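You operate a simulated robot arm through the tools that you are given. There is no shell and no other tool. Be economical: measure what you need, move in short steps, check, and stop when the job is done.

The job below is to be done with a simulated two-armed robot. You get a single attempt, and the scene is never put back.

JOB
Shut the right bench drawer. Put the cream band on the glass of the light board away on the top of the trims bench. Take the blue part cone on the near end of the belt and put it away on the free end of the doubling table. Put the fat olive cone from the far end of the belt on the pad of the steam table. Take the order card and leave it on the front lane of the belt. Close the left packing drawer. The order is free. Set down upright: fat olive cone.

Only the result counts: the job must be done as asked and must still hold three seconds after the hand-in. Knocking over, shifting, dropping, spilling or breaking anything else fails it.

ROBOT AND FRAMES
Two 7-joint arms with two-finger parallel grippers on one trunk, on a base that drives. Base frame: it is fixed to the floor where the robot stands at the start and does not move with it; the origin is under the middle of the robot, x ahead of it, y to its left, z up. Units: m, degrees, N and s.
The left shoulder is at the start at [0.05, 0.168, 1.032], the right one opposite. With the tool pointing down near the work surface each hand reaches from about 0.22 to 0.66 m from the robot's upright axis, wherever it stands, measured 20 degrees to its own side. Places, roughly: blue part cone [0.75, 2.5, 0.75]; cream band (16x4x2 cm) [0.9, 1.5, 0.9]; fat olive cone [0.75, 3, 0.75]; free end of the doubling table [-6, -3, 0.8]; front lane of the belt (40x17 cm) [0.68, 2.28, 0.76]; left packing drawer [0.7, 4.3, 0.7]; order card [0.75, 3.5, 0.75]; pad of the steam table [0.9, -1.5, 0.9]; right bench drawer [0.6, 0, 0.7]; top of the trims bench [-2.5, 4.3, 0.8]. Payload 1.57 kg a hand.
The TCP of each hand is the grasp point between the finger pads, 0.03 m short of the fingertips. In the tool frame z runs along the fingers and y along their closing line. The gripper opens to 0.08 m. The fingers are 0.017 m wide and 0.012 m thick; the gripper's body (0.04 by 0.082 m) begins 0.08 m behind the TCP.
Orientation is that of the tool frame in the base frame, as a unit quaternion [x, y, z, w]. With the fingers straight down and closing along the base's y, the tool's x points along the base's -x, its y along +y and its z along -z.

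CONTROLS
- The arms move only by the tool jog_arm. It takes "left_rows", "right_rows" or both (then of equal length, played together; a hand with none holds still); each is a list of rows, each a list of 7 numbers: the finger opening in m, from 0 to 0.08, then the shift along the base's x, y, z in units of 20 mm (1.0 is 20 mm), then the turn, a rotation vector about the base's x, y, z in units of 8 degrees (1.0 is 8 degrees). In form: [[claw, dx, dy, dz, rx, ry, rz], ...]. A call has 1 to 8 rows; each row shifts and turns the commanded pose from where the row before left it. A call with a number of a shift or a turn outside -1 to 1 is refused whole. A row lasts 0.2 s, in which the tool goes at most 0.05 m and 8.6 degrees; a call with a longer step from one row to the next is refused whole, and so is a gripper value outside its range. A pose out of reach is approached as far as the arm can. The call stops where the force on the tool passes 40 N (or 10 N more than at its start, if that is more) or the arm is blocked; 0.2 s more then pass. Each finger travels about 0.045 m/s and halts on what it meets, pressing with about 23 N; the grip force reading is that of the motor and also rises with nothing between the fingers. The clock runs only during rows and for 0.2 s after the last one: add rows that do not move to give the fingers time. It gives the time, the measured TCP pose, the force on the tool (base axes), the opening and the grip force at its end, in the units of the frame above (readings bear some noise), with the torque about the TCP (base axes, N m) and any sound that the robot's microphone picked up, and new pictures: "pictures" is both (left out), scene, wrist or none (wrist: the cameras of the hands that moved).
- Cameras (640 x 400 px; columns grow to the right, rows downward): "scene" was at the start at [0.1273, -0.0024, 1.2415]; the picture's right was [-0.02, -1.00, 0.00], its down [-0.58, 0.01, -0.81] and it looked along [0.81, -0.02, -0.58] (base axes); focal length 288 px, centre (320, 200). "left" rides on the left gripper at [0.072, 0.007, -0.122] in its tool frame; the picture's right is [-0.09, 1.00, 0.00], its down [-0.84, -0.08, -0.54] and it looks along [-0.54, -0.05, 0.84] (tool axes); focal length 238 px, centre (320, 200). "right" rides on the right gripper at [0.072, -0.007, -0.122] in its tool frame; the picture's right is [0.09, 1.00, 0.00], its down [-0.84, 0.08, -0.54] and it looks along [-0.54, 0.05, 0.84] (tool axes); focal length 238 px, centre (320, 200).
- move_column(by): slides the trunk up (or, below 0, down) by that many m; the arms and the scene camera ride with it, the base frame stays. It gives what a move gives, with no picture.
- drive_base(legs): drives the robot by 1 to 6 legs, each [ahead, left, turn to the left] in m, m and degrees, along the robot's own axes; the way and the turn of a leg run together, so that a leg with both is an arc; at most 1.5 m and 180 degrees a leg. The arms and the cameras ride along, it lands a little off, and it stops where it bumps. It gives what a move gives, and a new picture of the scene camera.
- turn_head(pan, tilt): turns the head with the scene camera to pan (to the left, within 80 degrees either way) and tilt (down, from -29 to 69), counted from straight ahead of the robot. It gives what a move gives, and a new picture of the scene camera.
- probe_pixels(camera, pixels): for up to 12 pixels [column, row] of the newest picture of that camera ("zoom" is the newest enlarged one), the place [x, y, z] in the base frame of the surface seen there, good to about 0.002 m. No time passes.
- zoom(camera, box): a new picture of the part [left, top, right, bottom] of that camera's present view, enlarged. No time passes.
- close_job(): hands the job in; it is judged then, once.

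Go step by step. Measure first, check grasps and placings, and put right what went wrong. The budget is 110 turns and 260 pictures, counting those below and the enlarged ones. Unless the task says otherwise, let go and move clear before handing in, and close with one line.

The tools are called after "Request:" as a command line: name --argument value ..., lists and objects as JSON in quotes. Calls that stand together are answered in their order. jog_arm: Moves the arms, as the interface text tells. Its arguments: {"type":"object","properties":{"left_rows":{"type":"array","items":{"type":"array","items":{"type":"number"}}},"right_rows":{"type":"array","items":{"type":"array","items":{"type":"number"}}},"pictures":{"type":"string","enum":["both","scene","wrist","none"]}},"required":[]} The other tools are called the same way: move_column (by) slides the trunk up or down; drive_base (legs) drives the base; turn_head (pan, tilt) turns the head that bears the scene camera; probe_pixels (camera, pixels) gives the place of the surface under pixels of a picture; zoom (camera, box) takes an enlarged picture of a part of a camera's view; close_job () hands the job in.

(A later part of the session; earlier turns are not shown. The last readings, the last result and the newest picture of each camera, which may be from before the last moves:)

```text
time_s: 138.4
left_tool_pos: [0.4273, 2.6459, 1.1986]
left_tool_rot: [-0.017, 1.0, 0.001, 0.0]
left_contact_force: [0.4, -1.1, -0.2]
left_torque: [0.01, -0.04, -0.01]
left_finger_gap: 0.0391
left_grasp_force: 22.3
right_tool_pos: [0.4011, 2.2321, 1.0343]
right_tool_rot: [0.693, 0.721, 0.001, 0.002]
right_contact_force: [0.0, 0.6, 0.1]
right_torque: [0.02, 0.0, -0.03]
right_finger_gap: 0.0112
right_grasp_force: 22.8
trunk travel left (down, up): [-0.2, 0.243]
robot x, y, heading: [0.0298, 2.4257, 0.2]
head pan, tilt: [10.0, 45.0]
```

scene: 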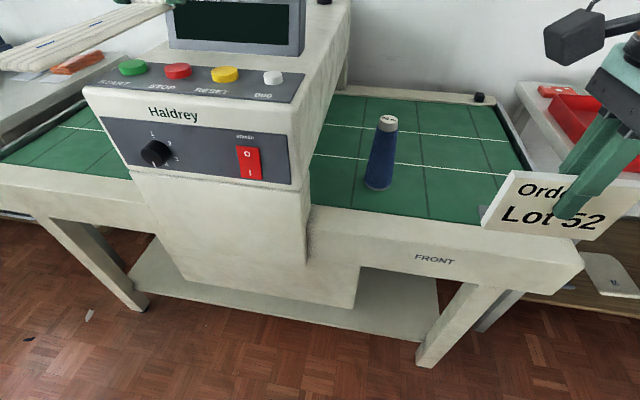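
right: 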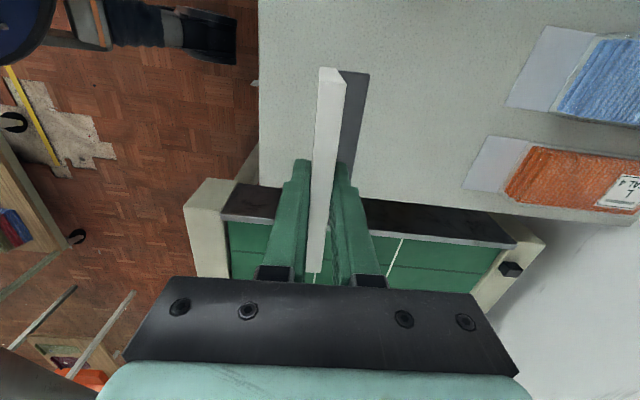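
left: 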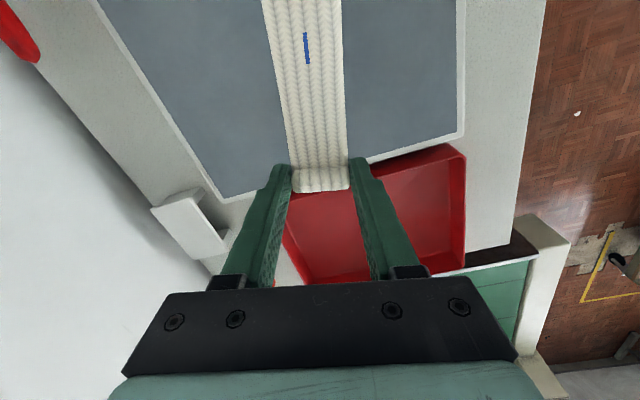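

The robot faces the near belt; cone at (382,155), lane between the front frame and the first dotted line. I measure the lane and the machine's screen.

Request:
probe_pixels --camera "scene" --pixels '[[330, 205], [440, 215], [470, 222], [320, 155], [440, 168], [500, 174], [376, 186], [388, 120], [300, 20], [230, 10], [480, 98], [525, 175]]'

Request:
jog_arm --left_rows '[[0.02, -0.8, 0.5, 0.5, 0, 0, 0], [0.02, -0.8, 0.5, 0.5, 0, 0, 0], [0.02, -0.8, 0.5, 0.5, 0, 0, 0]]' --pictures "none"

```text
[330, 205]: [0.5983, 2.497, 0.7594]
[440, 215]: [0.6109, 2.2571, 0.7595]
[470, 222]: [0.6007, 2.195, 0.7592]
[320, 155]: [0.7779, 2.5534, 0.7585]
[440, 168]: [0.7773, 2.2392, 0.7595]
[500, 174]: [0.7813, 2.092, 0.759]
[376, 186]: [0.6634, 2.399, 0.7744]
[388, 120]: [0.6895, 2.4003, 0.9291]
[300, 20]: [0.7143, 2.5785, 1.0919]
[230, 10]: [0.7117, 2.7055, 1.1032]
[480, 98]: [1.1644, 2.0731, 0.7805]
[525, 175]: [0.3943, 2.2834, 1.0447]
```

```text
time_s: 139.2
left_tool_pos: [0.3809, 2.6756, 1.2285]
left_tool_rot: [-0.016, 1.0, 0.0, 0.0]
left_contact_force: [-0.2, 0.1, 0.1]
left_torque: [0.01, -0.02, -0.01]
left_finger_gap: 0.0391
left_grasp_force: 22.7
right_tool_pos: [0.4013, 2.232, 1.0356]
right_tool_rot: [0.693, 0.721, 0.0, 0.001]
right_contact_force: [-0.3, 0.0, -0.7]
right_torque: [-0.05, -0.01, 0.02]
right_finger_gap: 0.0113
right_grasp_force: 22.5
trunk travel left (down, up): [-0.2, 0.243]
robot x, y, heading: [0.0298, 2.4235, 0.5]
head pan, tilt: [10.0, 45.0]
```

Lane is x 0.598–0.778 at z 0.7595; the card will go at (0.68, 2.20). I drive ahead 0.15 and extend.

Request:
drive_base --legs '[[0.15, 0, -0.3]]'

Request:
jog_arm --right_rows '[[0, 0.8, -0.3, 0, 0, 0, 0], [0, 0.8, -0.3, 0, 0, 0, 0], [0, 0.8, -0.3, 0, 0, 0, 0], [0, 0.8, -0.3, -0.5, 0, 0, -0.2], [0, 0.8, -0.3, -1, 0, 0, -0.2], [0, 0.8, 0, -1, 0, 0, 0], [0, 0.8, 0, -1, 0, 0, 0], [0, 0.6, 0, -1, 0, 0, 0]]' --pictures "scene"

```text
time_s: 140.5
left_tool_pos: [0.5297, 2.6731, 1.2276]
left_tool_rot: [-0.013, 1.0, 0.0, 0.0]
left_contact_force: [0.5, 0.1, -0.5]
left_torque: [0.0, 0.0, 0.01]
left_finger_gap: 0.0391
left_grasp_force: 22.7
right_tool_pos: [0.5451, 2.2304, 1.0349]
right_tool_rot: [0.695, 0.719, -0.001, 0.0]
right_contact_force: [0.0, -0.4, 0.4]
right_torque: [-0.01, 0.02, -0.02]
right_finger_gap: 0.0113
right_grasp_force: 23.1
trunk travel left (down, up): [-0.2, 0.243]
robot x, y, heading: [0.1742, 2.4221, -0.3]
head pan, tilt: [10.0, 45.0]
```

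scene: 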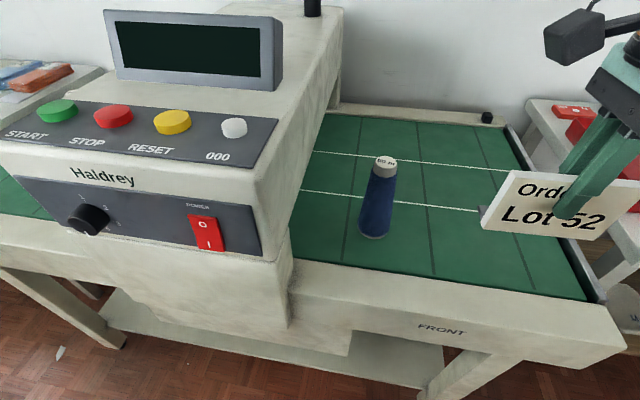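

```text
time_s: 142.3
left_tool_pos: [0.5282, 2.6732, 1.2298]
left_tool_rot: [-0.013, 1.0, 0.001, 0.0]
left_contact_force: [-0.5, -0.8, -0.3]
left_torque: [0.01, -0.04, 0.01]
left_finger_gap: 0.039
left_grasp_force: 22.9
right_tool_pos: [0.6719, 2.2033, 0.9422]
right_tool_rot: [0.716, 0.699, 0.0, 0.001]
right_contact_force: [0.3, 0.4, -0.9]
right_torque: [-0.01, -0.02, 0.02]
right_finger_gap: 0.0112
right_grasp_force: 23.7
trunk travel left (down, up): [-0.2, 0.243]
robot x, y, heading: [0.1755, 2.4268, 0.1]
head pan, tilt: [10.0, 45.0]
```

scene: 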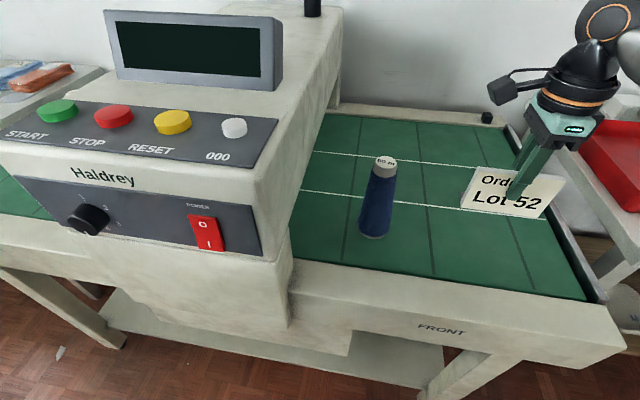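

Position is right at (0.672, 2.203). I lower to z 0.832.

Request:
jog_arm --right_rows '[[0, 0.1, 0, -1, 0, 0, 0], [0, 0.1, 0, -1, 0, 0, 0], [0, 0, 0, -1, 0, 0, 0], [0, 0, 0, -1, 0, 0, 0], [0, 0, 0, -0.8, 0, 0, 0], [0, 0, 0, -0.4, 0, 0, 0], [0, 0, 0, -0.3, 0, 0, 0], [0, 0, 0, 0, 0, 0, 0]]' --pictures "both"

```text
time_s: 144.1
left_tool_pos: [0.5272, 2.673, 1.2278]
left_tool_rot: [-0.013, 1.0, 0.001, 0.0]
left_contact_force: [-0.4, -0.5, -0.3]
left_torque: [0.03, -0.01, -0.03]
left_finger_gap: 0.0391
left_grasp_force: 23.3
right_tool_pos: [0.6735, 2.2004, 0.8358]
right_tool_rot: [0.715, 0.699, 0.0, 0.001]
right_contact_force: [0.5, 0.3, 0.1]
right_torque: [-0.01, -0.04, 0.01]
right_finger_gap: 0.0114
right_grasp_force: 23.3
trunk travel left (down, up): [-0.2, 0.243]
robot x, y, heading: [0.1741, 2.4272, -0.1]
head pan, tilt: [10.0, 45.0]
```

scene: 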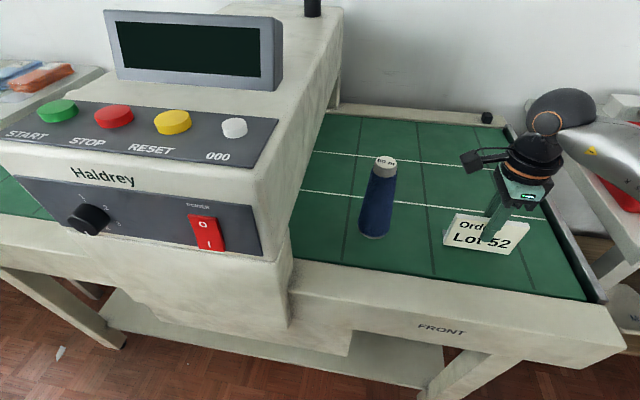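
right: 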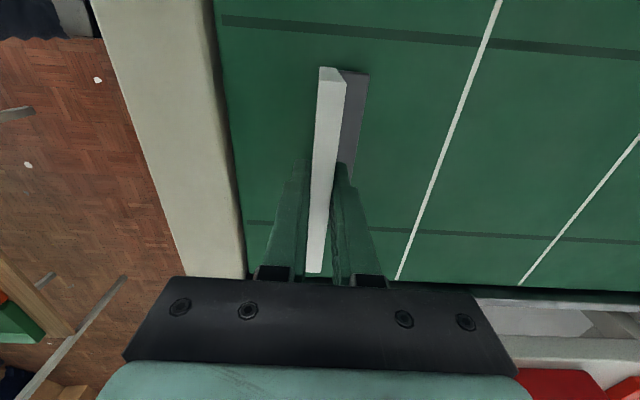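

Still about 5 mm up. I lower in small steps until it touches, then open.

Request:
jog_arm --right_rows '[[0, 0, 0, -0.15, 0, 0, 0], [0, 0, 0, -0.15, 0, 0, 0], [0, 0, 0, 0, 0, 0, 0]]' --pictures "none"

```text
time_s: 144.9
left_tool_pos: [0.5287, 2.6726, 1.23]
left_tool_rot: [-0.013, 1.0, 0.001, 0.0]
left_contact_force: [0.3, -0.3, -0.4]
left_torque: [0.0, -0.01, 0.01]
left_finger_gap: 0.0389
left_grasp_force: 22.7
right_tool_pos: [0.6732, 2.2005, 0.8296]
right_tool_rot: [0.714, 0.7, 0.0, 0.0]
right_contact_force: [0.0, 0.7, -0.6]
right_torque: [0.0, 0.01, 0.03]
right_finger_gap: 0.011
right_grasp_force: 23.4
trunk travel left (down, up): [-0.2, 0.243]
robot x, y, heading: [0.1746, 2.4255, 0.1]
head pan, tilt: [10.0, 45.0]
```

Request:
jog_arm --right_rows '[[0, 0, 0, -0.1, 0, 0, 0], [0.015, 0, 0, 0, 0, 0, 0], [0.03, 0, 0, 0, 0, 0, 0], [0.06, 0, 0, 0, 0, 0, 0], [0.08, 0, 0, 0, 0, 0, 0], [0.08, 0, 0, 0, 0, 0, 0]]' --pictures "both"

```text
time_s: 146.3
left_tool_pos: [0.5273, 2.6733, 1.229]
left_tool_rot: [-0.013, 1.0, 0.001, 0.0]
left_contact_force: [-0.4, 0.4, -0.1]
left_torque: [0.0, -0.01, 0.02]
left_finger_gap: 0.0391
left_grasp_force: 23.2
right_tool_pos: [0.6721, 2.1992, 0.827]
right_tool_rot: [0.715, 0.699, 0.0, 0.001]
right_contact_force: [0.7, -0.5, -0.5]
right_torque: [0.01, 0.01, 0.02]
right_finger_gap: 0.0799
right_grasp_force: 0.1
trunk travel left (down, up): [-0.2, 0.243]
robot x, y, heading: [0.1768, 2.4252, -0.2]
head pan, tilt: [10.0, 45.0]
```

scene: 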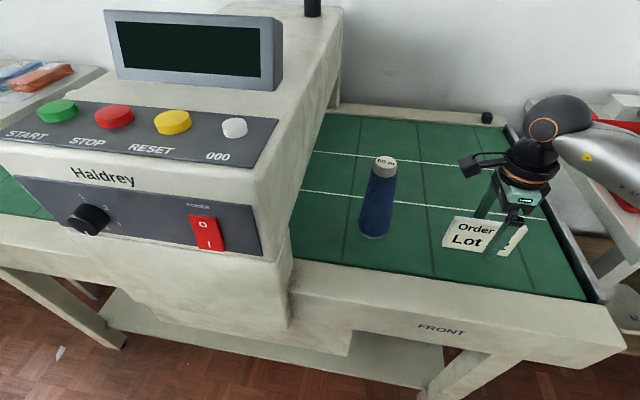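
right: 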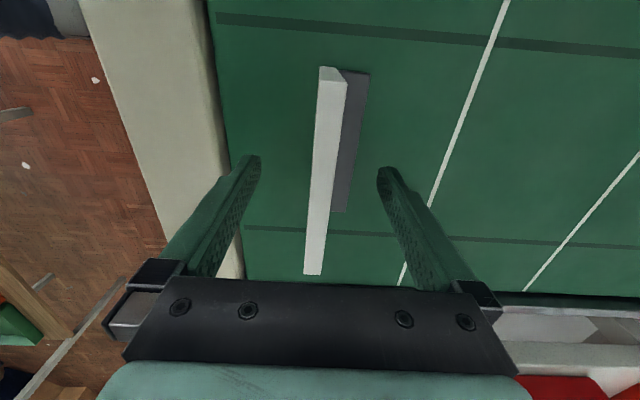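

The card stands on the lane, released. I lift the right hand clear and turn it back for the blue cone.

Request:
jog_arm --right_rows '[[0.08, 0, 0, 1, 0, 0, 0], [0.08, 0, 0, 1, 0, 0, 0], [0.08, 0, 0, 1, 0, 0, 0], [0.08, 0, 0, 1, 0, 0, 0], [0.08, -0.3, 0, 1, 0, 0, 1], [0.08, -0.3, 0, 1, 0, 0, 1], [0.08, -0.3, 0, 1, 0, 0, 1], [0.08, -0.3, 0, 1, 0, 0, 1]]' --pictures "none"

Request:
jog_arm --right_rows '[[0.08, -0.3, 0, 1, 0, 0, 1], [0.08, -0.3, 0, 0.5, 0, 0, 1], [0.08, 0, 0, 0, 0, 0, 1], [0.08, 0, 0, 0, 0, 0, 1], [0.08, 0, 0, 0, 0, 0, 1], [0.08, 0, 0, 0, 0, 0, 1], [0.08, 0, 0, 0, 0, 0, 1], [0.08, 0, 0, 0, 0, 0, 0.3]]' --pictures "scene"

Request:
zoom --camera "scene" --box '[320, 130, 560, 280]'

Request:
probe_pixels --camera "zoom" --pixels '[[150, 75], [190, 75], [172, 68], [172, 85], [130, 180], [185, 180], [155, 180], [110, 270], [172, 270], [140, 280], [420, 235], [430, 290]]'

```text
time_s: 148.1
left_tool_pos: [0.5279, 2.6723, 1.2285]
left_tool_rot: [-0.013, 1.0, 0.0, 0.0]
left_contact_force: [0.3, 1.3, -0.7]
left_torque: [0.01, 0.02, -0.02]
left_finger_gap: 0.0392
left_grasp_force: 22.5
right_tool_pos: [0.6507, 2.1995, 0.9913]
right_tool_rot: [0.493, 0.87, 0.001, 0.002]
right_contact_force: [0.4, -0.8, -0.5]
right_torque: [-0.02, -0.01, 0.02]
right_finger_gap: 0.08
right_grasp_force: 0.1
trunk travel left (down, up): [-0.2, 0.243]
robot x, y, heading: [0.1728, 2.4286, 0.0]
head pan, tilt: [10.0, 45.0]
```

```text
time_s: 149.9
left_tool_pos: [0.5269, 2.6729, 1.2286]
left_tool_rot: [-0.013, 1.0, 0.001, 0.0]
left_contact_force: [0.4, -0.5, -0.5]
left_torque: [0.0, 0.0, 0.0]
left_finger_gap: 0.0391
left_grasp_force: 22.2
right_tool_pos: [0.6383, 2.2002, 1.0177]
right_tool_rot: [0.007, 1.0, 0.001, 0.001]
right_contact_force: [0.0, -0.5, -0.2]
right_torque: [0.0, -0.03, -0.02]
right_finger_gap: 0.0801
right_grasp_force: 0.1
trunk travel left (down, up): [-0.2, 0.243]
robot x, y, heading: [0.1719, 2.4274, -0.1]
head pan, tilt: [10.0, 45.0]
```

scene: 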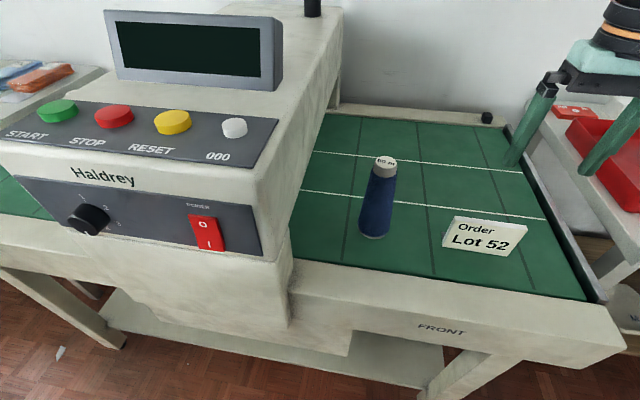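

```text
2.67 times, centred on (440, 205) of scene
```

zoom: 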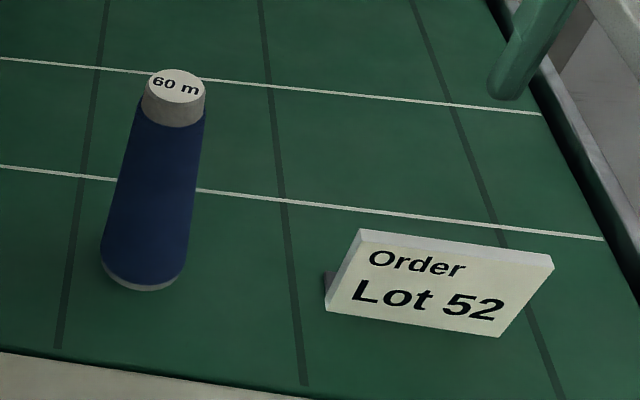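

```text
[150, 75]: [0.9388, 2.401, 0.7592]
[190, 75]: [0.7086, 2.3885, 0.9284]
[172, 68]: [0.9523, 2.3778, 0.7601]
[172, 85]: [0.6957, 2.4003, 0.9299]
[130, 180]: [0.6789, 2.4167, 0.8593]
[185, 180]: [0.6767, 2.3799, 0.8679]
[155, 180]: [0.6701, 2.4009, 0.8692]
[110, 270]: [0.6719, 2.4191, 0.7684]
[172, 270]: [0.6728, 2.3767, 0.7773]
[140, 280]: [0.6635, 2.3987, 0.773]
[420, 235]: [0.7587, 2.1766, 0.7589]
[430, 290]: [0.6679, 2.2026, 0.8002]
```

The cone's axis is at (0.697, 2.399), top z 0.93. I move the right hand over it at z 1.018.

Request:
jog_arm --right_rows '[[0.08, 0.3, 1, 0, 0, 0, 0], [0.08, 0.3, 1, 0, 0, 0, 0], [0.08, 0.3, 1, 0, 0, 0, 0], [0.08, 0.4, 1, 0, 0, 0, 0], [0.08, 0.4, 1, 0, 0, 0, 0], [0.08, 0.4, 1, 0, 0, 0, 0], [0.08, 0.4, 1, 0, 0, 0, 0], [0.08, 0.4, 1, 0, 0, 0, 0]]' --pictures "none"

Request:
jog_arm --right_rows '[[0.08, 0, 1, 0, 0, 0, 0], [0.08, 0, 0.95, 0, 0, 0, 0], [0.08, 0, 0, 0, 0, 0, 0]]' --pictures "both"

```text
time_s: 151.7
left_tool_pos: [0.5273, 2.6732, 1.2286]
left_tool_rot: [-0.013, 1.0, 0.001, -0.001]
left_contact_force: [-0.2, -0.3, 0.7]
left_torque: [0.05, -0.01, -0.02]
left_finger_gap: 0.0389
left_grasp_force: 22.7
right_tool_pos: [0.6939, 2.3604, 1.0173]
right_tool_rot: [0.008, 1.0, 0.001, 0.001]
right_contact_force: [0.4, 0.2, 0.4]
right_torque: [-0.02, -0.01, 0.01]
right_finger_gap: 0.0798
right_grasp_force: 0.1
trunk travel left (down, up): [-0.2, 0.243]
robot x, y, heading: [0.1784, 2.4234, 0.1]
head pan, tilt: [10.0, 45.0]
```

```text
time_s: 152.5
left_tool_pos: [0.5278, 2.6725, 1.2287]
left_tool_rot: [-0.014, 1.0, 0.001, 0.0]
left_contact_force: [-0.2, 0.6, -0.3]
left_torque: [0.0, -0.05, -0.03]
left_finger_gap: 0.039
left_grasp_force: 22.1
right_tool_pos: [0.6954, 2.3977, 1.016]
right_tool_rot: [0.007, 1.0, 0.0, 0.001]
right_contact_force: [-1.3, 0.5, -0.7]
right_torque: [0.0, 0.0, 0.04]
right_finger_gap: 0.0799
right_grasp_force: 0.0
trunk travel left (down, up): [-0.2, 0.243]
robot x, y, heading: [0.1746, 2.4282, 0.0]
head pan, tilt: [10.0, 45.0]
```

scene: 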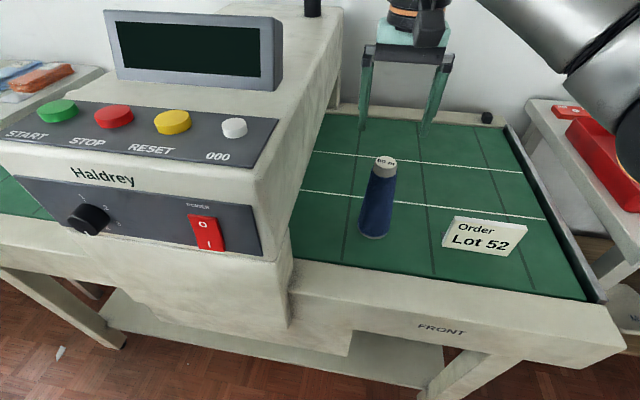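
right: 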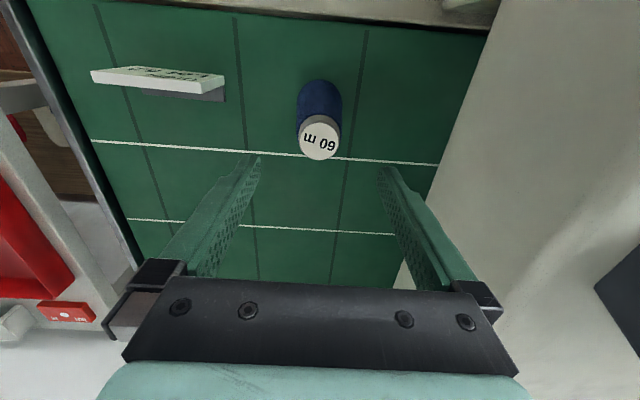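

The cone is centred between the fingers. I descend to z 0.872 and close.

Request:
jog_arm --right_rows '[[0.08, 0, 0, -1, 0, 0, 0], [0.08, 0, 0, -1, 0, 0, 0], [0.08, 0, 0, -1, 0, 0, 0], [0.08, 0, 0, -1, 0, 0, 0], [0.08, 0, 0, -1, 0, 0, 0], [0.08, 0, 0, -1, 0, 0, 0], [0.08, 0, 0, -1, 0, 0, 0], [0.08, 0, 0, -0.2, 0, 0, 0]]' --pictures "wrist"

Request:
jog_arm --right_rows '[[0.06, 0, 0, 0, 0, 0, 0], [0.04, 0, 0, 0, 0, 0, 0], [0.03, 0, 0, 0, 0, 0, 0], [0.03, 0, 0, 0, 0, 0, 0], [0.03, 0, 0, 0, 0, 0, 0]]' --pictures "wrist"

```text
time_s: 154.3
left_tool_pos: [0.5278, 2.6722, 1.2298]
left_tool_rot: [-0.013, 1.0, 0.001, 0.0]
left_contact_force: [-0.6, -0.2, 0.4]
left_torque: [0.0, -0.03, 0.01]
left_finger_gap: 0.0388
left_grasp_force: 22.9
right_tool_pos: [0.6958, 2.4002, 0.8739]
right_tool_rot: [0.008, 1.0, 0.001, 0.0]
right_contact_force: [0.1, 0.4, 0.0]
right_torque: [0.0, 0.0, -0.01]
right_finger_gap: 0.0803
right_grasp_force: 0.0
trunk travel left (down, up): [-0.2, 0.243]
robot x, y, heading: [0.1736, 2.4249, 0.1]
head pan, tilt: [10.0, 45.0]
```

right: 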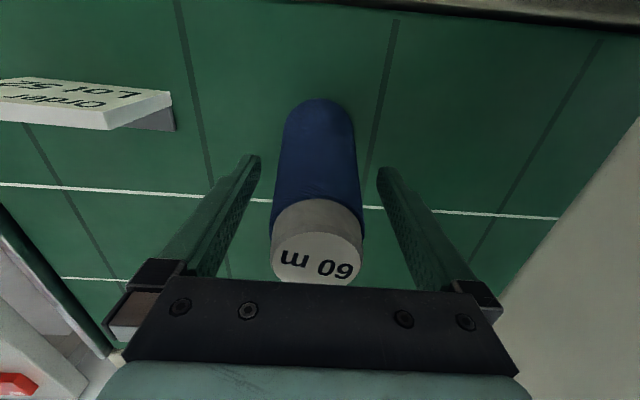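

```text
time_s: 155.5
left_tool_pos: [0.5269, 2.6732, 1.2292]
left_tool_rot: [-0.014, 1.0, 0.001, 0.0]
left_contact_force: [0.2, 0.3, 0.0]
left_torque: [0.01, -0.02, 0.02]
left_finger_gap: 0.0389
left_grasp_force: 23.3
right_tool_pos: [0.6967, 2.3983, 0.8727]
right_tool_rot: [0.008, 1.0, 0.0, 0.001]
right_contact_force: [-1.1, -0.1, -0.4]
right_torque: [0.01, 0.01, 0.03]
right_finger_gap: 0.0533
right_grasp_force: 23.0
trunk travel left (down, up): [-0.2, 0.243]
robot x, y, heading: [0.1762, 2.4274, 0.0]
head pan, tilt: [10.0, 45.0]
```

right: 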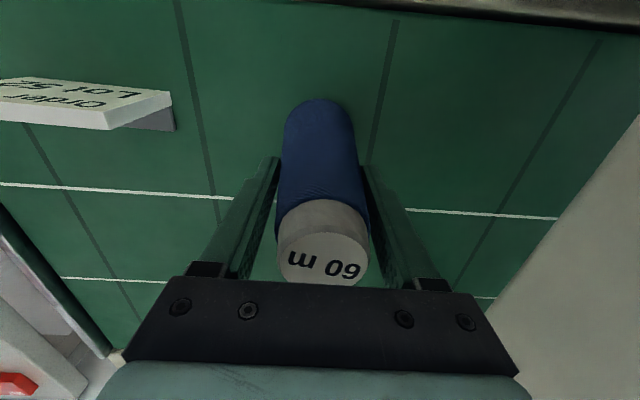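

Gripped at 0.0533, 23 N. I lift.

Request:
jog_arm --right_rows '[[0.03, 0, 0, 0.5, 0, 0, 0], [0.03, 0, 0, 1, 0, 0, 0], [0.03, 0, 0, 1, 0, 0, 0], [0.03, -0.3, 0, 1, 0, 0, 0], [0.03, -0.6, -0.3, 1, 0, 0, 0], [0.03, -0.8, -0.3, 1, 0, 0, 0], [0.03, -0.8, -0.3, 1, 0, 0, 0], [0.03, -0.8, -0.3, 0.8, 0, 0, 0]]' --pictures "scene"

```text
time_s: 157.3
left_tool_pos: [0.5273, 2.6742, 1.2298]
left_tool_rot: [-0.013, 1.0, 0.001, 0.0]
left_contact_force: [-0.3, -0.7, -0.7]
left_torque: [-0.02, 0.02, -0.02]
left_finger_gap: 0.039
left_grasp_force: 23.0
right_tool_pos: [0.6312, 2.3739, 1.0201]
right_tool_rot: [0.007, 1.0, 0.001, 0.001]
right_contact_force: [0.3, 0.1, -0.1]
right_torque: [0.03, -0.01, 0.0]
right_finger_gap: 0.0531
right_grasp_force: 22.9
trunk travel left (down, up): [-0.2, 0.243]
robot x, y, heading: [0.1731, 2.4238, -0.1]
head pan, tilt: [10.0, 45.0]
```

scene: 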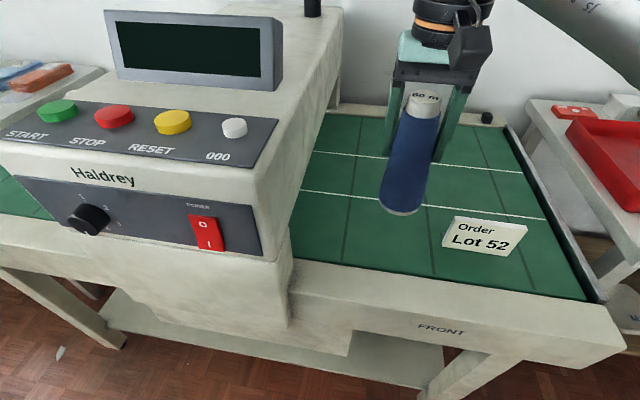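

The cone lifts cleanly. I back off, tuck the right hand, and look around toward the trims bench (left-rear).

Request:
drive_base --legs '[[-0.16, 0, 0]]'

Request:
jog_arm --right_rows '[[0.03, -1, -1, 0.5, 0, 0, 0], [0.03, -1, -1, 0.5, 0, 0, 0], [0.03, -1, -1, 0.5, 0, 0, 0], [0.03, -0.5, -1, 0.5, 0, 0, 0], [0.03, 0, -1, 0.5, 0, 0, 0]]' --left_rows '[[0.02, 0, -0.5, 0, 0, 0, 0], [0.02, 0, -0.5, 0, 0, 0, 0], [0.02, 0, -0.5, 0, 0, 0, 0], [0.02, 0, -0.5, 0, 0, 0, 0], [0.02, 0, 0, 0, 0, 0, 0]]' --pictures "none"

Request:
turn_head --pan 80 --tilt 20

```text
time_s: 158.8
left_tool_pos: [0.364, 2.672, 1.2293]
left_tool_rot: [-0.013, 1.0, 0.001, -0.001]
left_contact_force: [-0.7, -1.4, -1.1]
left_torque: [0.03, -0.01, 0.0]
left_finger_gap: 0.039
left_grasp_force: 22.7
right_tool_pos: [0.4655, 2.3724, 1.0194]
right_tool_rot: [0.009, 1.0, 0.001, 0.001]
right_contact_force: [-0.1, 0.1, -0.5]
right_torque: [-0.02, -0.03, 0.0]
right_finger_gap: 0.0531
right_grasp_force: 23.1
trunk travel left (down, up): [-0.2, 0.243]
robot x, y, heading: [0.0091, 2.4275, -0.2]
head pan, tilt: [10.0, 45.0]
```

scene: 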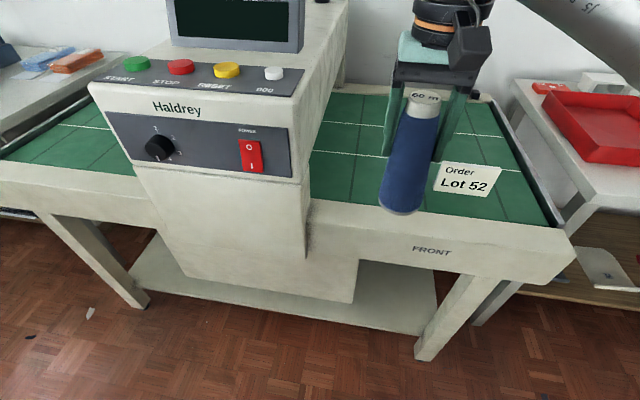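

```text
time_s: 160.0
left_tool_pos: [0.3645, 2.6327, 1.2296]
left_tool_rot: [-0.013, 1.0, 0.001, 0.0]
left_contact_force: [0.0, -0.3, 0.4]
left_torque: [-0.01, -0.01, -0.02]
left_finger_gap: 0.0389
left_grasp_force: 24.0
right_tool_pos: [0.3961, 2.273, 1.0698]
right_tool_rot: [0.009, 1.0, 0.001, 0.001]
right_contact_force: [-0.1, 0.3, -0.6]
right_torque: [0.0, 0.0, 0.03]
right_finger_gap: 0.0534
right_grasp_force: 22.5
trunk travel left (down, up): [-0.2, 0.243]
robot x, y, heading: [0.0083, 2.4275, -0.3]
head pan, tilt: [10.0, 45.0]
```

```text
time_s: 161.4
left_tool_pos: [0.3646, 2.633, 1.2298]
left_tool_rot: [-0.012, 1.0, 0.001, 0.0]
left_contact_force: [-0.6, 1.1, -0.3]
left_torque: [-0.02, -0.01, -0.02]
left_finger_gap: 0.0392
left_grasp_force: 23.1
right_tool_pos: [0.396, 2.2748, 1.0701]
right_tool_rot: [0.009, 1.0, 0.001, 0.001]
right_contact_force: [0.7, 0.3, -0.4]
right_torque: [0.0, -0.04, 0.01]
right_finger_gap: 0.0533
right_grasp_force: 22.8
trunk travel left (down, up): [-0.2, 0.243]
robot x, y, heading: [0.0137, 2.4251, -0.2]
head pan, tilt: [80.0, 20.0]
```

scene: 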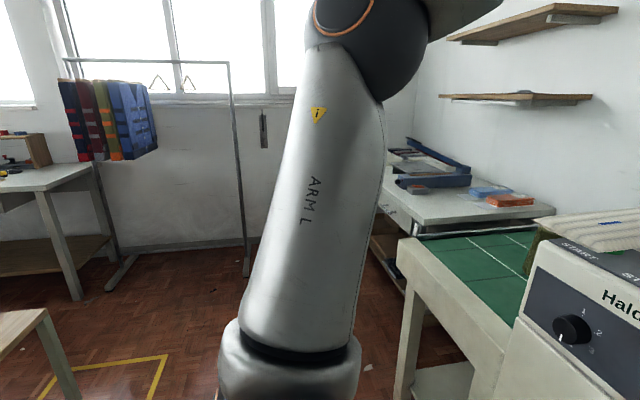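

I see a bench against the window wall at left (45,185) and a garment rack beside it. I measure these.

Request:
probe_pixels --camera "scene" --pixels '[[60, 185], [20, 190], [95, 165], [75, 298], [110, 285], [250, 270], [245, 220], [45, 312], [165, 355], [45, 385], [90, 130], [145, 130]]'

Request:
drive_base --legs '[[0, 0.5, 0], [0, 0.45, 0]]'

```text
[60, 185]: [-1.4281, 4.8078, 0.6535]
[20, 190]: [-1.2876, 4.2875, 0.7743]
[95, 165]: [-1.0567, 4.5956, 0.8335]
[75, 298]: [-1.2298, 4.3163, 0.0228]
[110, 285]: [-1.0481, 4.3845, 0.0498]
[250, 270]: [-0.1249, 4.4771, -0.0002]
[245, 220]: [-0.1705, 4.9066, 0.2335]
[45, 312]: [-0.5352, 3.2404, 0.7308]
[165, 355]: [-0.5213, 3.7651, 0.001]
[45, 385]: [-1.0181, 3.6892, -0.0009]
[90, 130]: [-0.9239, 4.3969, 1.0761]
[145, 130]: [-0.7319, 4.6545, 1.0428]
```

```text
time_s: 170.5
left_tool_pos: [0.3639, 3.6001, 1.2308]
left_tool_rot: [-0.014, 1.0, 0.001, -0.001]
left_contact_force: [0.7, -0.6, -0.1]
left_torque: [0.01, -0.01, -0.01]
left_finger_gap: 0.039
left_grasp_force: 22.7
right_tool_pos: [0.3954, 3.2416, 1.0694]
right_tool_rot: [0.008, 1.0, 0.001, 0.001]
right_contact_force: [-0.6, -0.1, -0.7]
right_torque: [0.0, -0.03, -0.02]
right_finger_gap: 0.0532
right_grasp_force: 22.9
trunk travel left (down, up): [-0.2, 0.243]
robot x, y, heading: [0.01, 3.3937, -0.0]
head pan, tilt: [80.0, 20.0]
```

scene: 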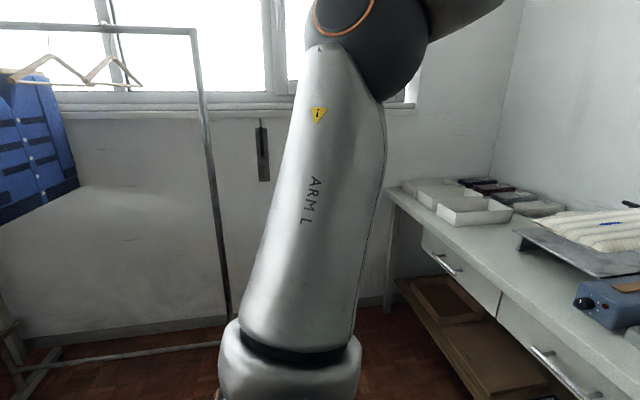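

The corridor toward the trims bench runs at y about 3.7 (table corner at y 3.24, rack and bench from y 4.3). I move to y 3.6 and turn 90° left.

Request:
drive_base --legs '[[0, 0.2, 0], [0, 0, 45], [0, 0, 45]]'

Request:
turn_head --pan 50 --tilt 25

```text
time_s: 177.1
left_tool_pos: [-0.2036, 3.9455, 1.2306]
left_tool_rot: [0.722, -0.692, 0.0, 0.001]
left_contact_force: [-0.2, 0.0, -0.6]
left_torque: [0.03, -0.01, -0.03]
left_finger_gap: 0.0391
left_grasp_force: 22.8
right_tool_pos: [0.1552, 3.9859, 1.0713]
right_tool_rot: [-0.707, 0.707, 0.002, 0.0]
right_contact_force: [0.0, -0.4, -1.1]
right_torque: [0.02, 0.01, -0.02]
right_finger_gap: 0.0529
right_grasp_force: 23.1
trunk travel left (down, up): [-0.2, 0.243]
robot x, y, heading: [0.0114, 3.5942, 90.9]
head pan, tilt: [80.0, 20.0]
```

scene: 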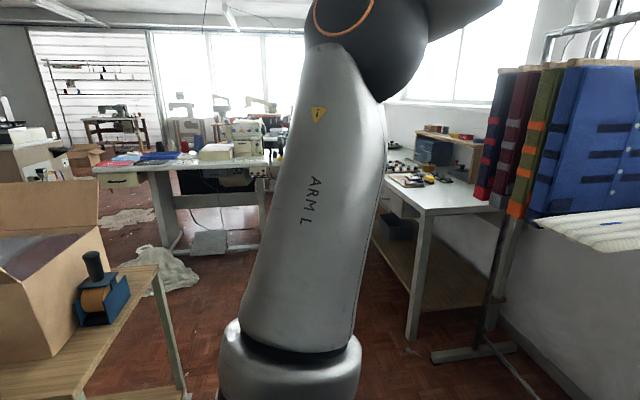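

```text
time_s: 178.0
left_tool_pos: [-0.2044, 3.9462, 1.2297]
left_tool_rot: [0.722, -0.692, -0.001, 0.001]
left_contact_force: [-0.1, -0.5, 0.7]
left_torque: [-0.01, -0.01, -0.02]
left_finger_gap: 0.039
left_grasp_force: 22.9
right_tool_pos: [0.1543, 3.9846, 1.0706]
right_tool_rot: [-0.706, 0.708, 0.001, 0.0]
right_contact_force: [-0.4, -1.1, -1.4]
right_torque: [0.01, 0.01, 0.01]
right_finger_gap: 0.053
right_grasp_force: 23.1
trunk travel left (down, up): [-0.2, 0.243]
robot x, y, heading: [0.007, 3.5977, 90.9]
head pan, tilt: [50.0, 25.0]
```

scene: 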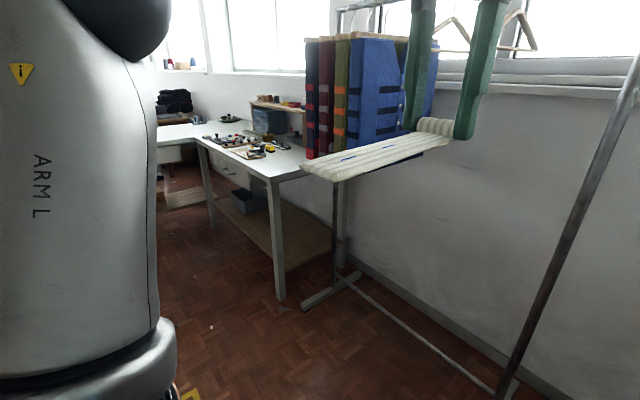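

I check bench geometry: its near edge, top and free spots, before moving along.

Request:
probe_pixels --camera "scene" --pixels '[[270, 178], [200, 140], [285, 160], [165, 135], [175, 125], [235, 155], [310, 155], [280, 295], [210, 225], [345, 100], [190, 395]]'

Request:
drive_base --legs '[[0.12, 0, -0.9], [0, 0.75, 0], [0, 0.7, 0]]'

```text
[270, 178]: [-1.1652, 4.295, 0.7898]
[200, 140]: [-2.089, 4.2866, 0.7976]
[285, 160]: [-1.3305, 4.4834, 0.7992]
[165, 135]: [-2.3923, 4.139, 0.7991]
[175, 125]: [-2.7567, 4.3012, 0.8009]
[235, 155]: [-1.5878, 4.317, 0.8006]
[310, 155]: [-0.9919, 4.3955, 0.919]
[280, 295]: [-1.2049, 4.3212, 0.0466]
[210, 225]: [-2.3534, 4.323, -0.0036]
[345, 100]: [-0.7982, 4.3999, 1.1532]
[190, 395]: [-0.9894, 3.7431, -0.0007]
```

```text
time_s: 191.7
left_tool_pos: [-1.6186, 4.0605, 1.23]
left_tool_rot: [0.719, -0.695, -0.001, 0.0]
left_contact_force: [1.8, -0.5, -0.7]
left_torque: [0.03, 0.0, 0.0]
left_finger_gap: 0.039
left_grasp_force: 22.9
right_tool_pos: [-1.259, 4.0954, 1.0706]
right_tool_rot: [-0.704, 0.71, 0.001, 0.0]
right_contact_force: [-0.3, -1.0, -0.7]
right_torque: [0.03, -0.01, 0.0]
right_finger_gap: 0.0523
right_grasp_force: 23.1
trunk travel left (down, up): [-0.2, 0.243]
robot x, y, heading: [-1.4089, 3.7114, 90.6]
head pan, tilt: [50.0, 25.0]
```

scene: 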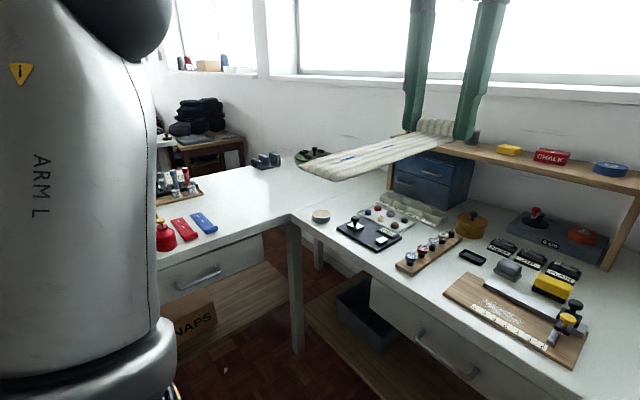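

The L-shaped bench has a free white area around (260,190), near the named place. I measure it.

Request:
probe_pixels --camera "scene" --pixels '[[250, 195], [275, 185], [300, 190], [230, 180], [215, 215], [250, 215], [285, 220], [265, 160], [320, 213], [200, 225], [160, 265], [240, 240]]'

Request:
turn_head --pan 80 --tilt 30

```text
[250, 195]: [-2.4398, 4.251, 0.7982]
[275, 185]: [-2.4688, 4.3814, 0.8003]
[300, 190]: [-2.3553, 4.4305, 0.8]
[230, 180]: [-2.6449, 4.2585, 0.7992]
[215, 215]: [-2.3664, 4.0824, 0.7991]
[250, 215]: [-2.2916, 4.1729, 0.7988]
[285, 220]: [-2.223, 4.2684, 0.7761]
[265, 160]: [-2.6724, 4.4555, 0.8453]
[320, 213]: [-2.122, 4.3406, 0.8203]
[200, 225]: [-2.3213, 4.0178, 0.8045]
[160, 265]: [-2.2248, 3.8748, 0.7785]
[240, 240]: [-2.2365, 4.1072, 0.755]
```

```text
time_s: 192.7
left_tool_pos: [-1.6187, 4.0594, 1.2295]
left_tool_rot: [0.719, -0.695, 0.0, 0.0]
left_contact_force: [-0.2, -0.5, -0.9]
left_torque: [-0.04, -0.04, -0.01]
left_finger_gap: 0.0388
left_grasp_force: 23.4
right_tool_pos: [-1.2598, 4.0962, 1.07]
right_tool_rot: [-0.704, 0.711, 0.001, -0.001]
right_contact_force: [0.6, -0.9, -1.5]
right_torque: [0.0, 0.04, 0.01]
right_finger_gap: 0.0523
right_grasp_force: 22.6
trunk travel left (down, up): [-0.2, 0.243]
robot x, y, heading: [-1.4075, 3.7122, 90.5]
head pan, tilt: [80.0, 30.0]
```

scene: 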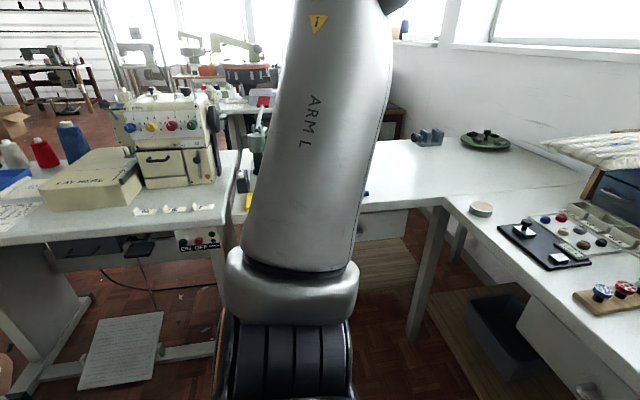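

The free area near (-2.43,4.25) suits a diagonal approach (heading 135°). I check the shelf over the wall bench and the overlock table for elbow clearance.

Request:
probe_pixels --camera "scene" --pixels '[[210, 215], [235, 170], [130, 290], [180, 110], [370, 200], [400, 205]]'

Request:
turn_head --pan 25 --tilt 25

```text
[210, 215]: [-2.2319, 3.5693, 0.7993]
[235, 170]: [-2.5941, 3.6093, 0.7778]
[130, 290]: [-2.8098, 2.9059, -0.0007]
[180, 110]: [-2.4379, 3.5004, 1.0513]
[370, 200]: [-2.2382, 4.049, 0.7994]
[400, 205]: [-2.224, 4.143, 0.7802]
```

```text
time_s: 193.9
left_tool_pos: [-1.6192, 4.0612, 1.2301]
left_tool_rot: [0.719, -0.695, 0.0, 0.001]
left_contact_force: [-0.4, -1.0, -0.1]
left_torque: [0.02, 0.03, -0.01]
left_finger_gap: 0.0391
left_grasp_force: 22.8
right_tool_pos: [-1.2597, 4.0947, 1.0706]
right_tool_rot: [-0.704, 0.71, 0.001, 0.0]
right_contact_force: [-0.5, 0.3, -0.4]
right_torque: [0.02, 0.03, 0.01]
right_finger_gap: 0.0524
right_grasp_force: 22.7
trunk travel left (down, up): [-0.2, 0.243]
robot x, y, heading: [-1.4064, 3.7091, 90.2]
head pan, tilt: [25.0, 25.0]
```

scene: 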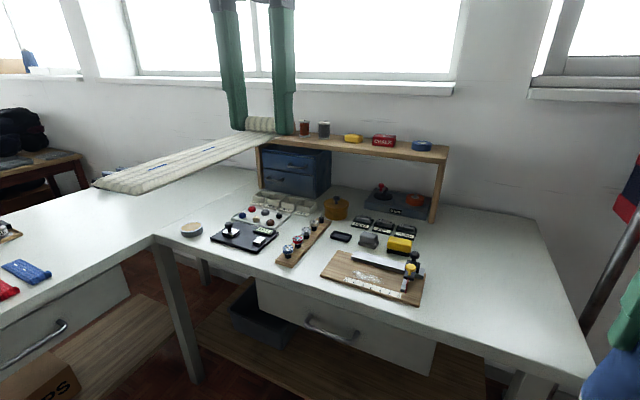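

The overlock head at (-2.44,3.50) is tall, so a folded left elbow would be at risk. I raise the trunk by 0.12 and extend the left arm first, then turn to 135°.

Request:
move_column --by 0.12

Request:
jog_arm --left_rows '[[0.02, 0, 1, -1, 0, 0, 0], [0.02, 0, 1, -1, 0, 0, 0], [0.02, 0, 1, -1, 0, 0, 0], [0.02, 0, 1, -1, 0, 0, 0], [0.02, 0, 1, -1, 0, 0, 0], [0.02, 0, 1, -1, 0, 0, 0], [0.02, 0, 1, -1, 0, 0, 0], [0.02, 0, 1, -1, 0, 0, 0]]' --pictures "scene"

Request:
probe_pixels --camera "scene" --pixels '[[430, 210], [380, 195], [440, 230], [410, 300], [260, 190]]'

```text
time_s: 195.4
left_tool_pos: [-1.6182, 4.0603, 1.351]
left_tool_rot: [0.718, -0.696, -0.001, 0.001]
left_contact_force: [-0.5, 0.2, -0.9]
left_torque: [0.06, -0.02, 0.0]
left_finger_gap: 0.0391
left_grasp_force: 22.9
right_tool_pos: [-1.2587, 4.0952, 1.1907]
right_tool_rot: [-0.704, 0.71, 0.001, 0.0]
right_contact_force: [0.2, 0.5, -1.2]
right_torque: [-0.02, 0.01, 0.02]
right_finger_gap: 0.052
right_grasp_force: 22.8
trunk travel left (down, up): [-0.32, 0.123]
robot x, y, heading: [-1.4048, 3.7088, 90.1]
head pan, tilt: [25.0, 25.0]
```

```text
time_s: 197.2
left_tool_pos: [-1.6164, 4.2213, 1.1902]
left_tool_rot: [0.719, -0.695, -0.001, 0.001]
left_contact_force: [0.7, -0.5, -0.6]
left_torque: [0.0, 0.03, -0.02]
left_finger_gap: 0.0387
left_grasp_force: 22.7
right_tool_pos: [-1.2606, 4.0959, 1.1908]
right_tool_rot: [-0.704, 0.71, 0.001, 0.0]
right_contact_force: [0.0, 0.2, -0.5]
right_torque: [0.01, 0.01, -0.02]
right_finger_gap: 0.0521
right_grasp_force: 22.8
trunk travel left (down, up): [-0.32, 0.123]
robot x, y, heading: [-1.409, 3.7079, 90.4]
head pan, tilt: [25.0, 25.0]
```

scene: 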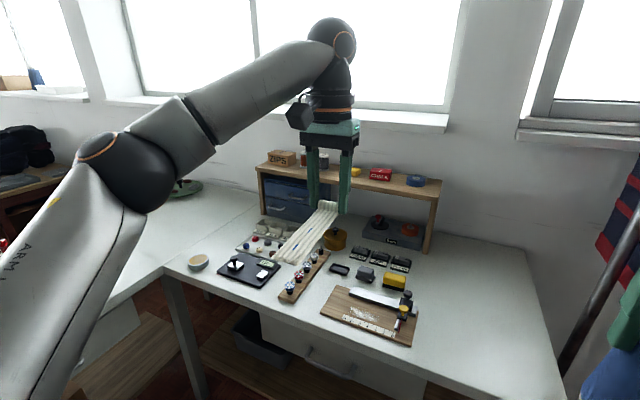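

```text
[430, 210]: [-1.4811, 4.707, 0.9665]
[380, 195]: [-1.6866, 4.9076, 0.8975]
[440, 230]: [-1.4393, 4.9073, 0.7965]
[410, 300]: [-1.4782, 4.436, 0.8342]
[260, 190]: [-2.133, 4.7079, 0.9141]
```

Shelf is at y 4.707, well clear. I turn to 135° and drive into the inner corner.

Request:
drive_base --legs '[[0, 0, 44.6], [0.35, 0.09, 0]]'

Request:
turn_head --pan 15 --tilt 40

```text
time_s: 201.6
left_tool_pos: [-2.2313, 4.1041, 1.1913]
left_tool_rot: [0.93, -0.368, -0.001, 0.001]
left_contact_force: [0.8, 0.3, 0.0]
left_torque: [-0.01, -0.02, 0.01]
left_finger_gap: 0.0391
left_grasp_force: 23.0
right_tool_pos: [-1.8887, 4.2687, 1.19]
right_tool_rot: [0.922, -0.387, -0.001, 0.001]
right_contact_force: [0.0, 0.0, -1.9]
right_torque: [0.01, -0.03, 0.02]
right_finger_gap: 0.0516
right_grasp_force: 23.3
trunk travel left (down, up): [-0.32, 0.123]
robot x, y, heading: [-1.7172, 3.8928, 135.7]
head pan, tilt: [25.0, 25.0]
```

scene: 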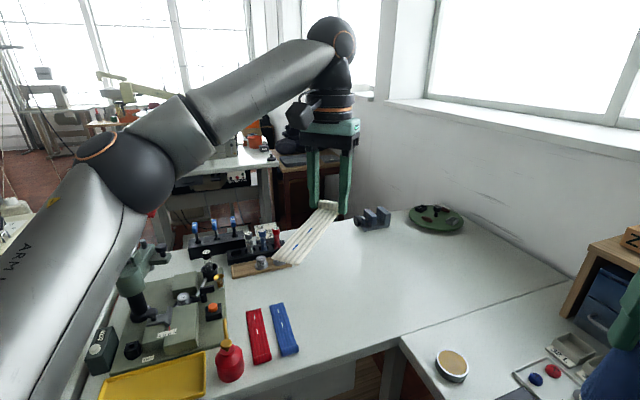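

```text
time_s: 202.4
left_tool_pos: [-2.2304, 4.1033, 1.1908]
left_tool_rot: [0.93, -0.368, -0.001, 0.0]
left_contact_force: [-0.6, 0.4, -0.8]
left_torque: [-0.01, 0.01, 0.01]
left_finger_gap: 0.039
left_grasp_force: 22.5
right_tool_pos: [-1.8872, 4.2699, 1.1906]
right_tool_rot: [0.922, -0.387, -0.001, 0.001]
right_contact_force: [-1.3, 0.5, -0.4]
right_torque: [-0.01, -0.02, -0.03]
right_finger_gap: 0.0518
right_grasp_force: 22.9
trunk travel left (down, up): [-0.32, 0.123]
robot x, y, heading: [-1.7173, 3.8902, 135.3]
head pan, tilt: [15.0, 40.0]
```

scene: 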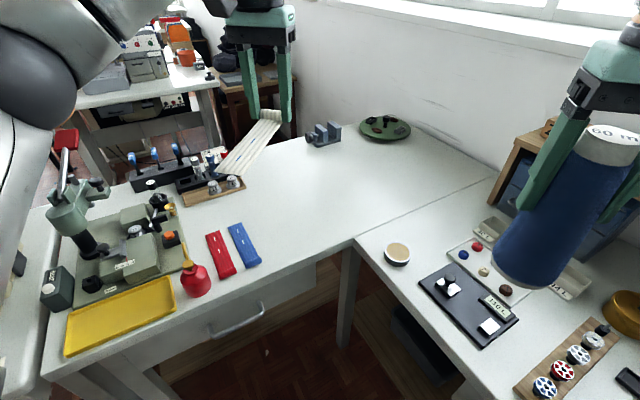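

The large free white area is around (340,190) on the side bench, whose centre matches the named place. I measure it.

Request:
probe_pixels --camera "scene" --pixels '[[50, 378], [490, 180], [355, 240], [340, 190], [300, 180], [320, 220], [240, 230], [240, 180], [325, 142], [380, 165], [285, 250], [270, 160]]'

```text
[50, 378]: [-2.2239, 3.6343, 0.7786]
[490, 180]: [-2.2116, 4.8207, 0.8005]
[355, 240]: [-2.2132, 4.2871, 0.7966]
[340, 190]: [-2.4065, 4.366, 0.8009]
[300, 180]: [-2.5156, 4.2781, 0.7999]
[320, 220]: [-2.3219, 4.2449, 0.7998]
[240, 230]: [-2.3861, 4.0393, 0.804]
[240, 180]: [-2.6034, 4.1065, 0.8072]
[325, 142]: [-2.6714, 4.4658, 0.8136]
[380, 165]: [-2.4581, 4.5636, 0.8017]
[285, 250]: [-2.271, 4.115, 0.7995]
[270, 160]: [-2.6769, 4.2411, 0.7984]
```

The side bench spans x -2.21 to -2.8 and y 3.63 to 4.9, so it is the trims bench. I drive 0.2 ahead and slightly left, then lower the band to a spot near (-2.45,4.24).

Request:
drive_base --legs '[[0.2, 0.06, 0]]'

Request:
jog_arm --left_rows '[[0.02, -0.4, 0.4, -1, 0, 0, 1], [0.02, -0.4, 0.4, -1, 0, 0, 1], [0.02, -0.4, 0.4, -1, 0, 0, 0], [0.02, -0.4, 0.4, -1, 0, 0, 0], [0.02, 0, 0, -1, 0, 0, 0], [0.02, 0, 0, -1, 0, 0, 0], [0.02, 0, 0, -1, 0, 0, 0], [0.02, 0, 0, -1, 0, 0, 0]]' --pictures "both"

```text
time_s: 204.0
left_tool_pos: [-2.4159, 4.201, 1.1898]
left_tool_rot: [0.931, -0.364, 0.0, 0.001]
left_contact_force: [-0.6, -0.8, -0.5]
left_torque: [-0.02, 0.01, 0.01]
left_finger_gap: 0.0391
left_grasp_force: 22.9
right_tool_pos: [-2.0749, 4.3677, 1.1904]
right_tool_rot: [0.923, -0.384, 0.0, 0.001]
right_contact_force: [-0.2, 0.6, -0.9]
right_torque: [-0.03, -0.02, -0.01]
right_finger_gap: 0.0512
right_grasp_force: 23.0
trunk travel left (down, up): [-0.32, 0.123]
robot x, y, heading: [-1.9033, 3.9874, 135.6]
head pan, tilt: [15.0, 40.0]
```

scene: 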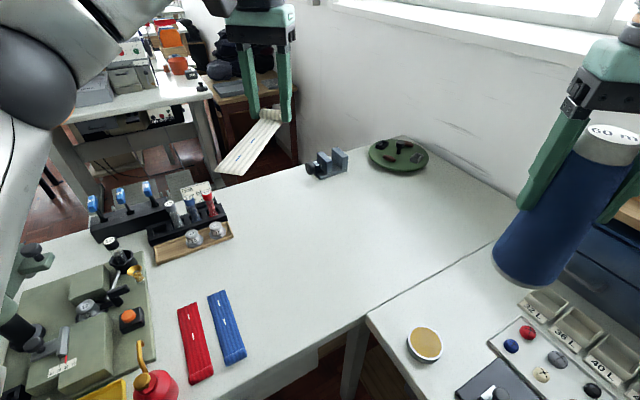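

```text
time_s: 205.8
left_tool_pos: [-2.4504, 4.2322, 1.0295]
left_tool_rot: [0.973, -0.231, -0.001, 0.001]
left_contact_force: [-0.1, 0.2, -0.2]
left_torque: [0.01, -0.01, 0.0]
left_finger_gap: 0.0388
left_grasp_force: 23.2
right_tool_pos: [-2.075, 4.3674, 1.1917]
right_tool_rot: [0.924, -0.384, -0.002, 0.0]
right_contact_force: [-0.7, 0.0, 0.3]
right_torque: [0.01, 0.0, 0.01]
right_finger_gap: 0.0513
right_grasp_force: 23.3
trunk travel left (down, up): [-0.32, 0.123]
robot x, y, heading: [-1.8997, 3.991, 135.7]
head pan, tilt: [15.0, 40.0]
```

scene: 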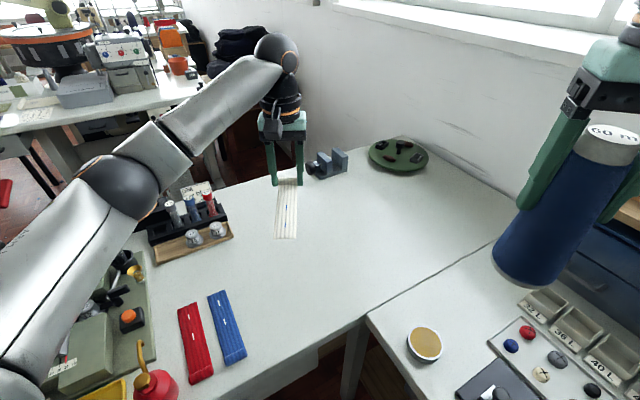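
left: 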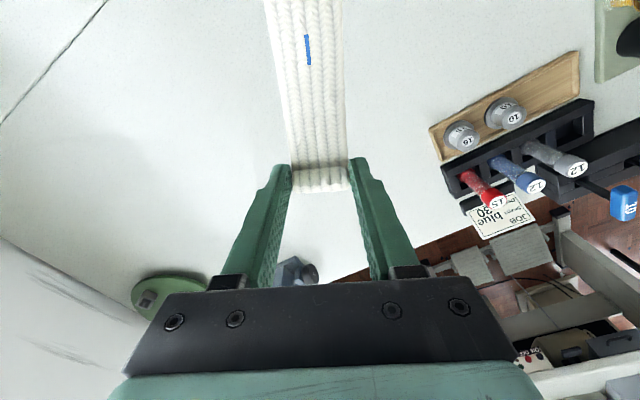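

I check the elbow height against the press below, and whether the blue cone has slipped in the right hand (its gap went 0.0533 to 0.0512).

Request:
probe_pixels --camera "scene" --pixels '[[120, 205], [130, 215], [60, 260], [160, 150], [30, 300], [125, 260], [170, 210], [195, 195]]'

Request:
zoom --camera "right" --box '[0, 0, 640, 400]'

```text
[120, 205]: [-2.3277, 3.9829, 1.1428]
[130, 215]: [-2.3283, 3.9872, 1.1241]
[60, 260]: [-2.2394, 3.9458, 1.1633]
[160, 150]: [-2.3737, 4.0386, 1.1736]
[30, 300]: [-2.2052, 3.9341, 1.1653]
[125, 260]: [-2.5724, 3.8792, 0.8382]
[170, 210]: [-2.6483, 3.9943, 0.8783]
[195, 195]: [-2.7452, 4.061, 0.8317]
```

```text
1.00 times, centred on (320, 200) of right (not enlarged: the box is as wide or as high as the picture)
```

zoom: 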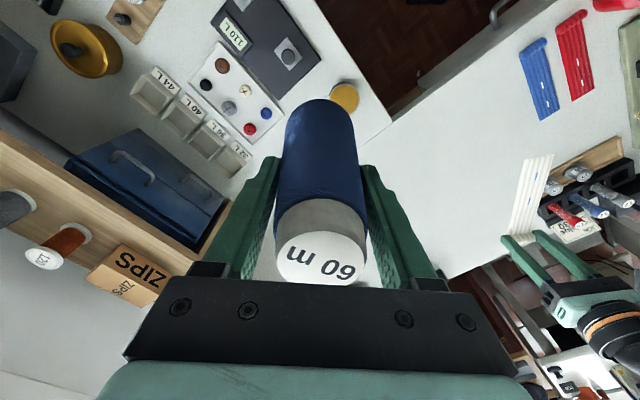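

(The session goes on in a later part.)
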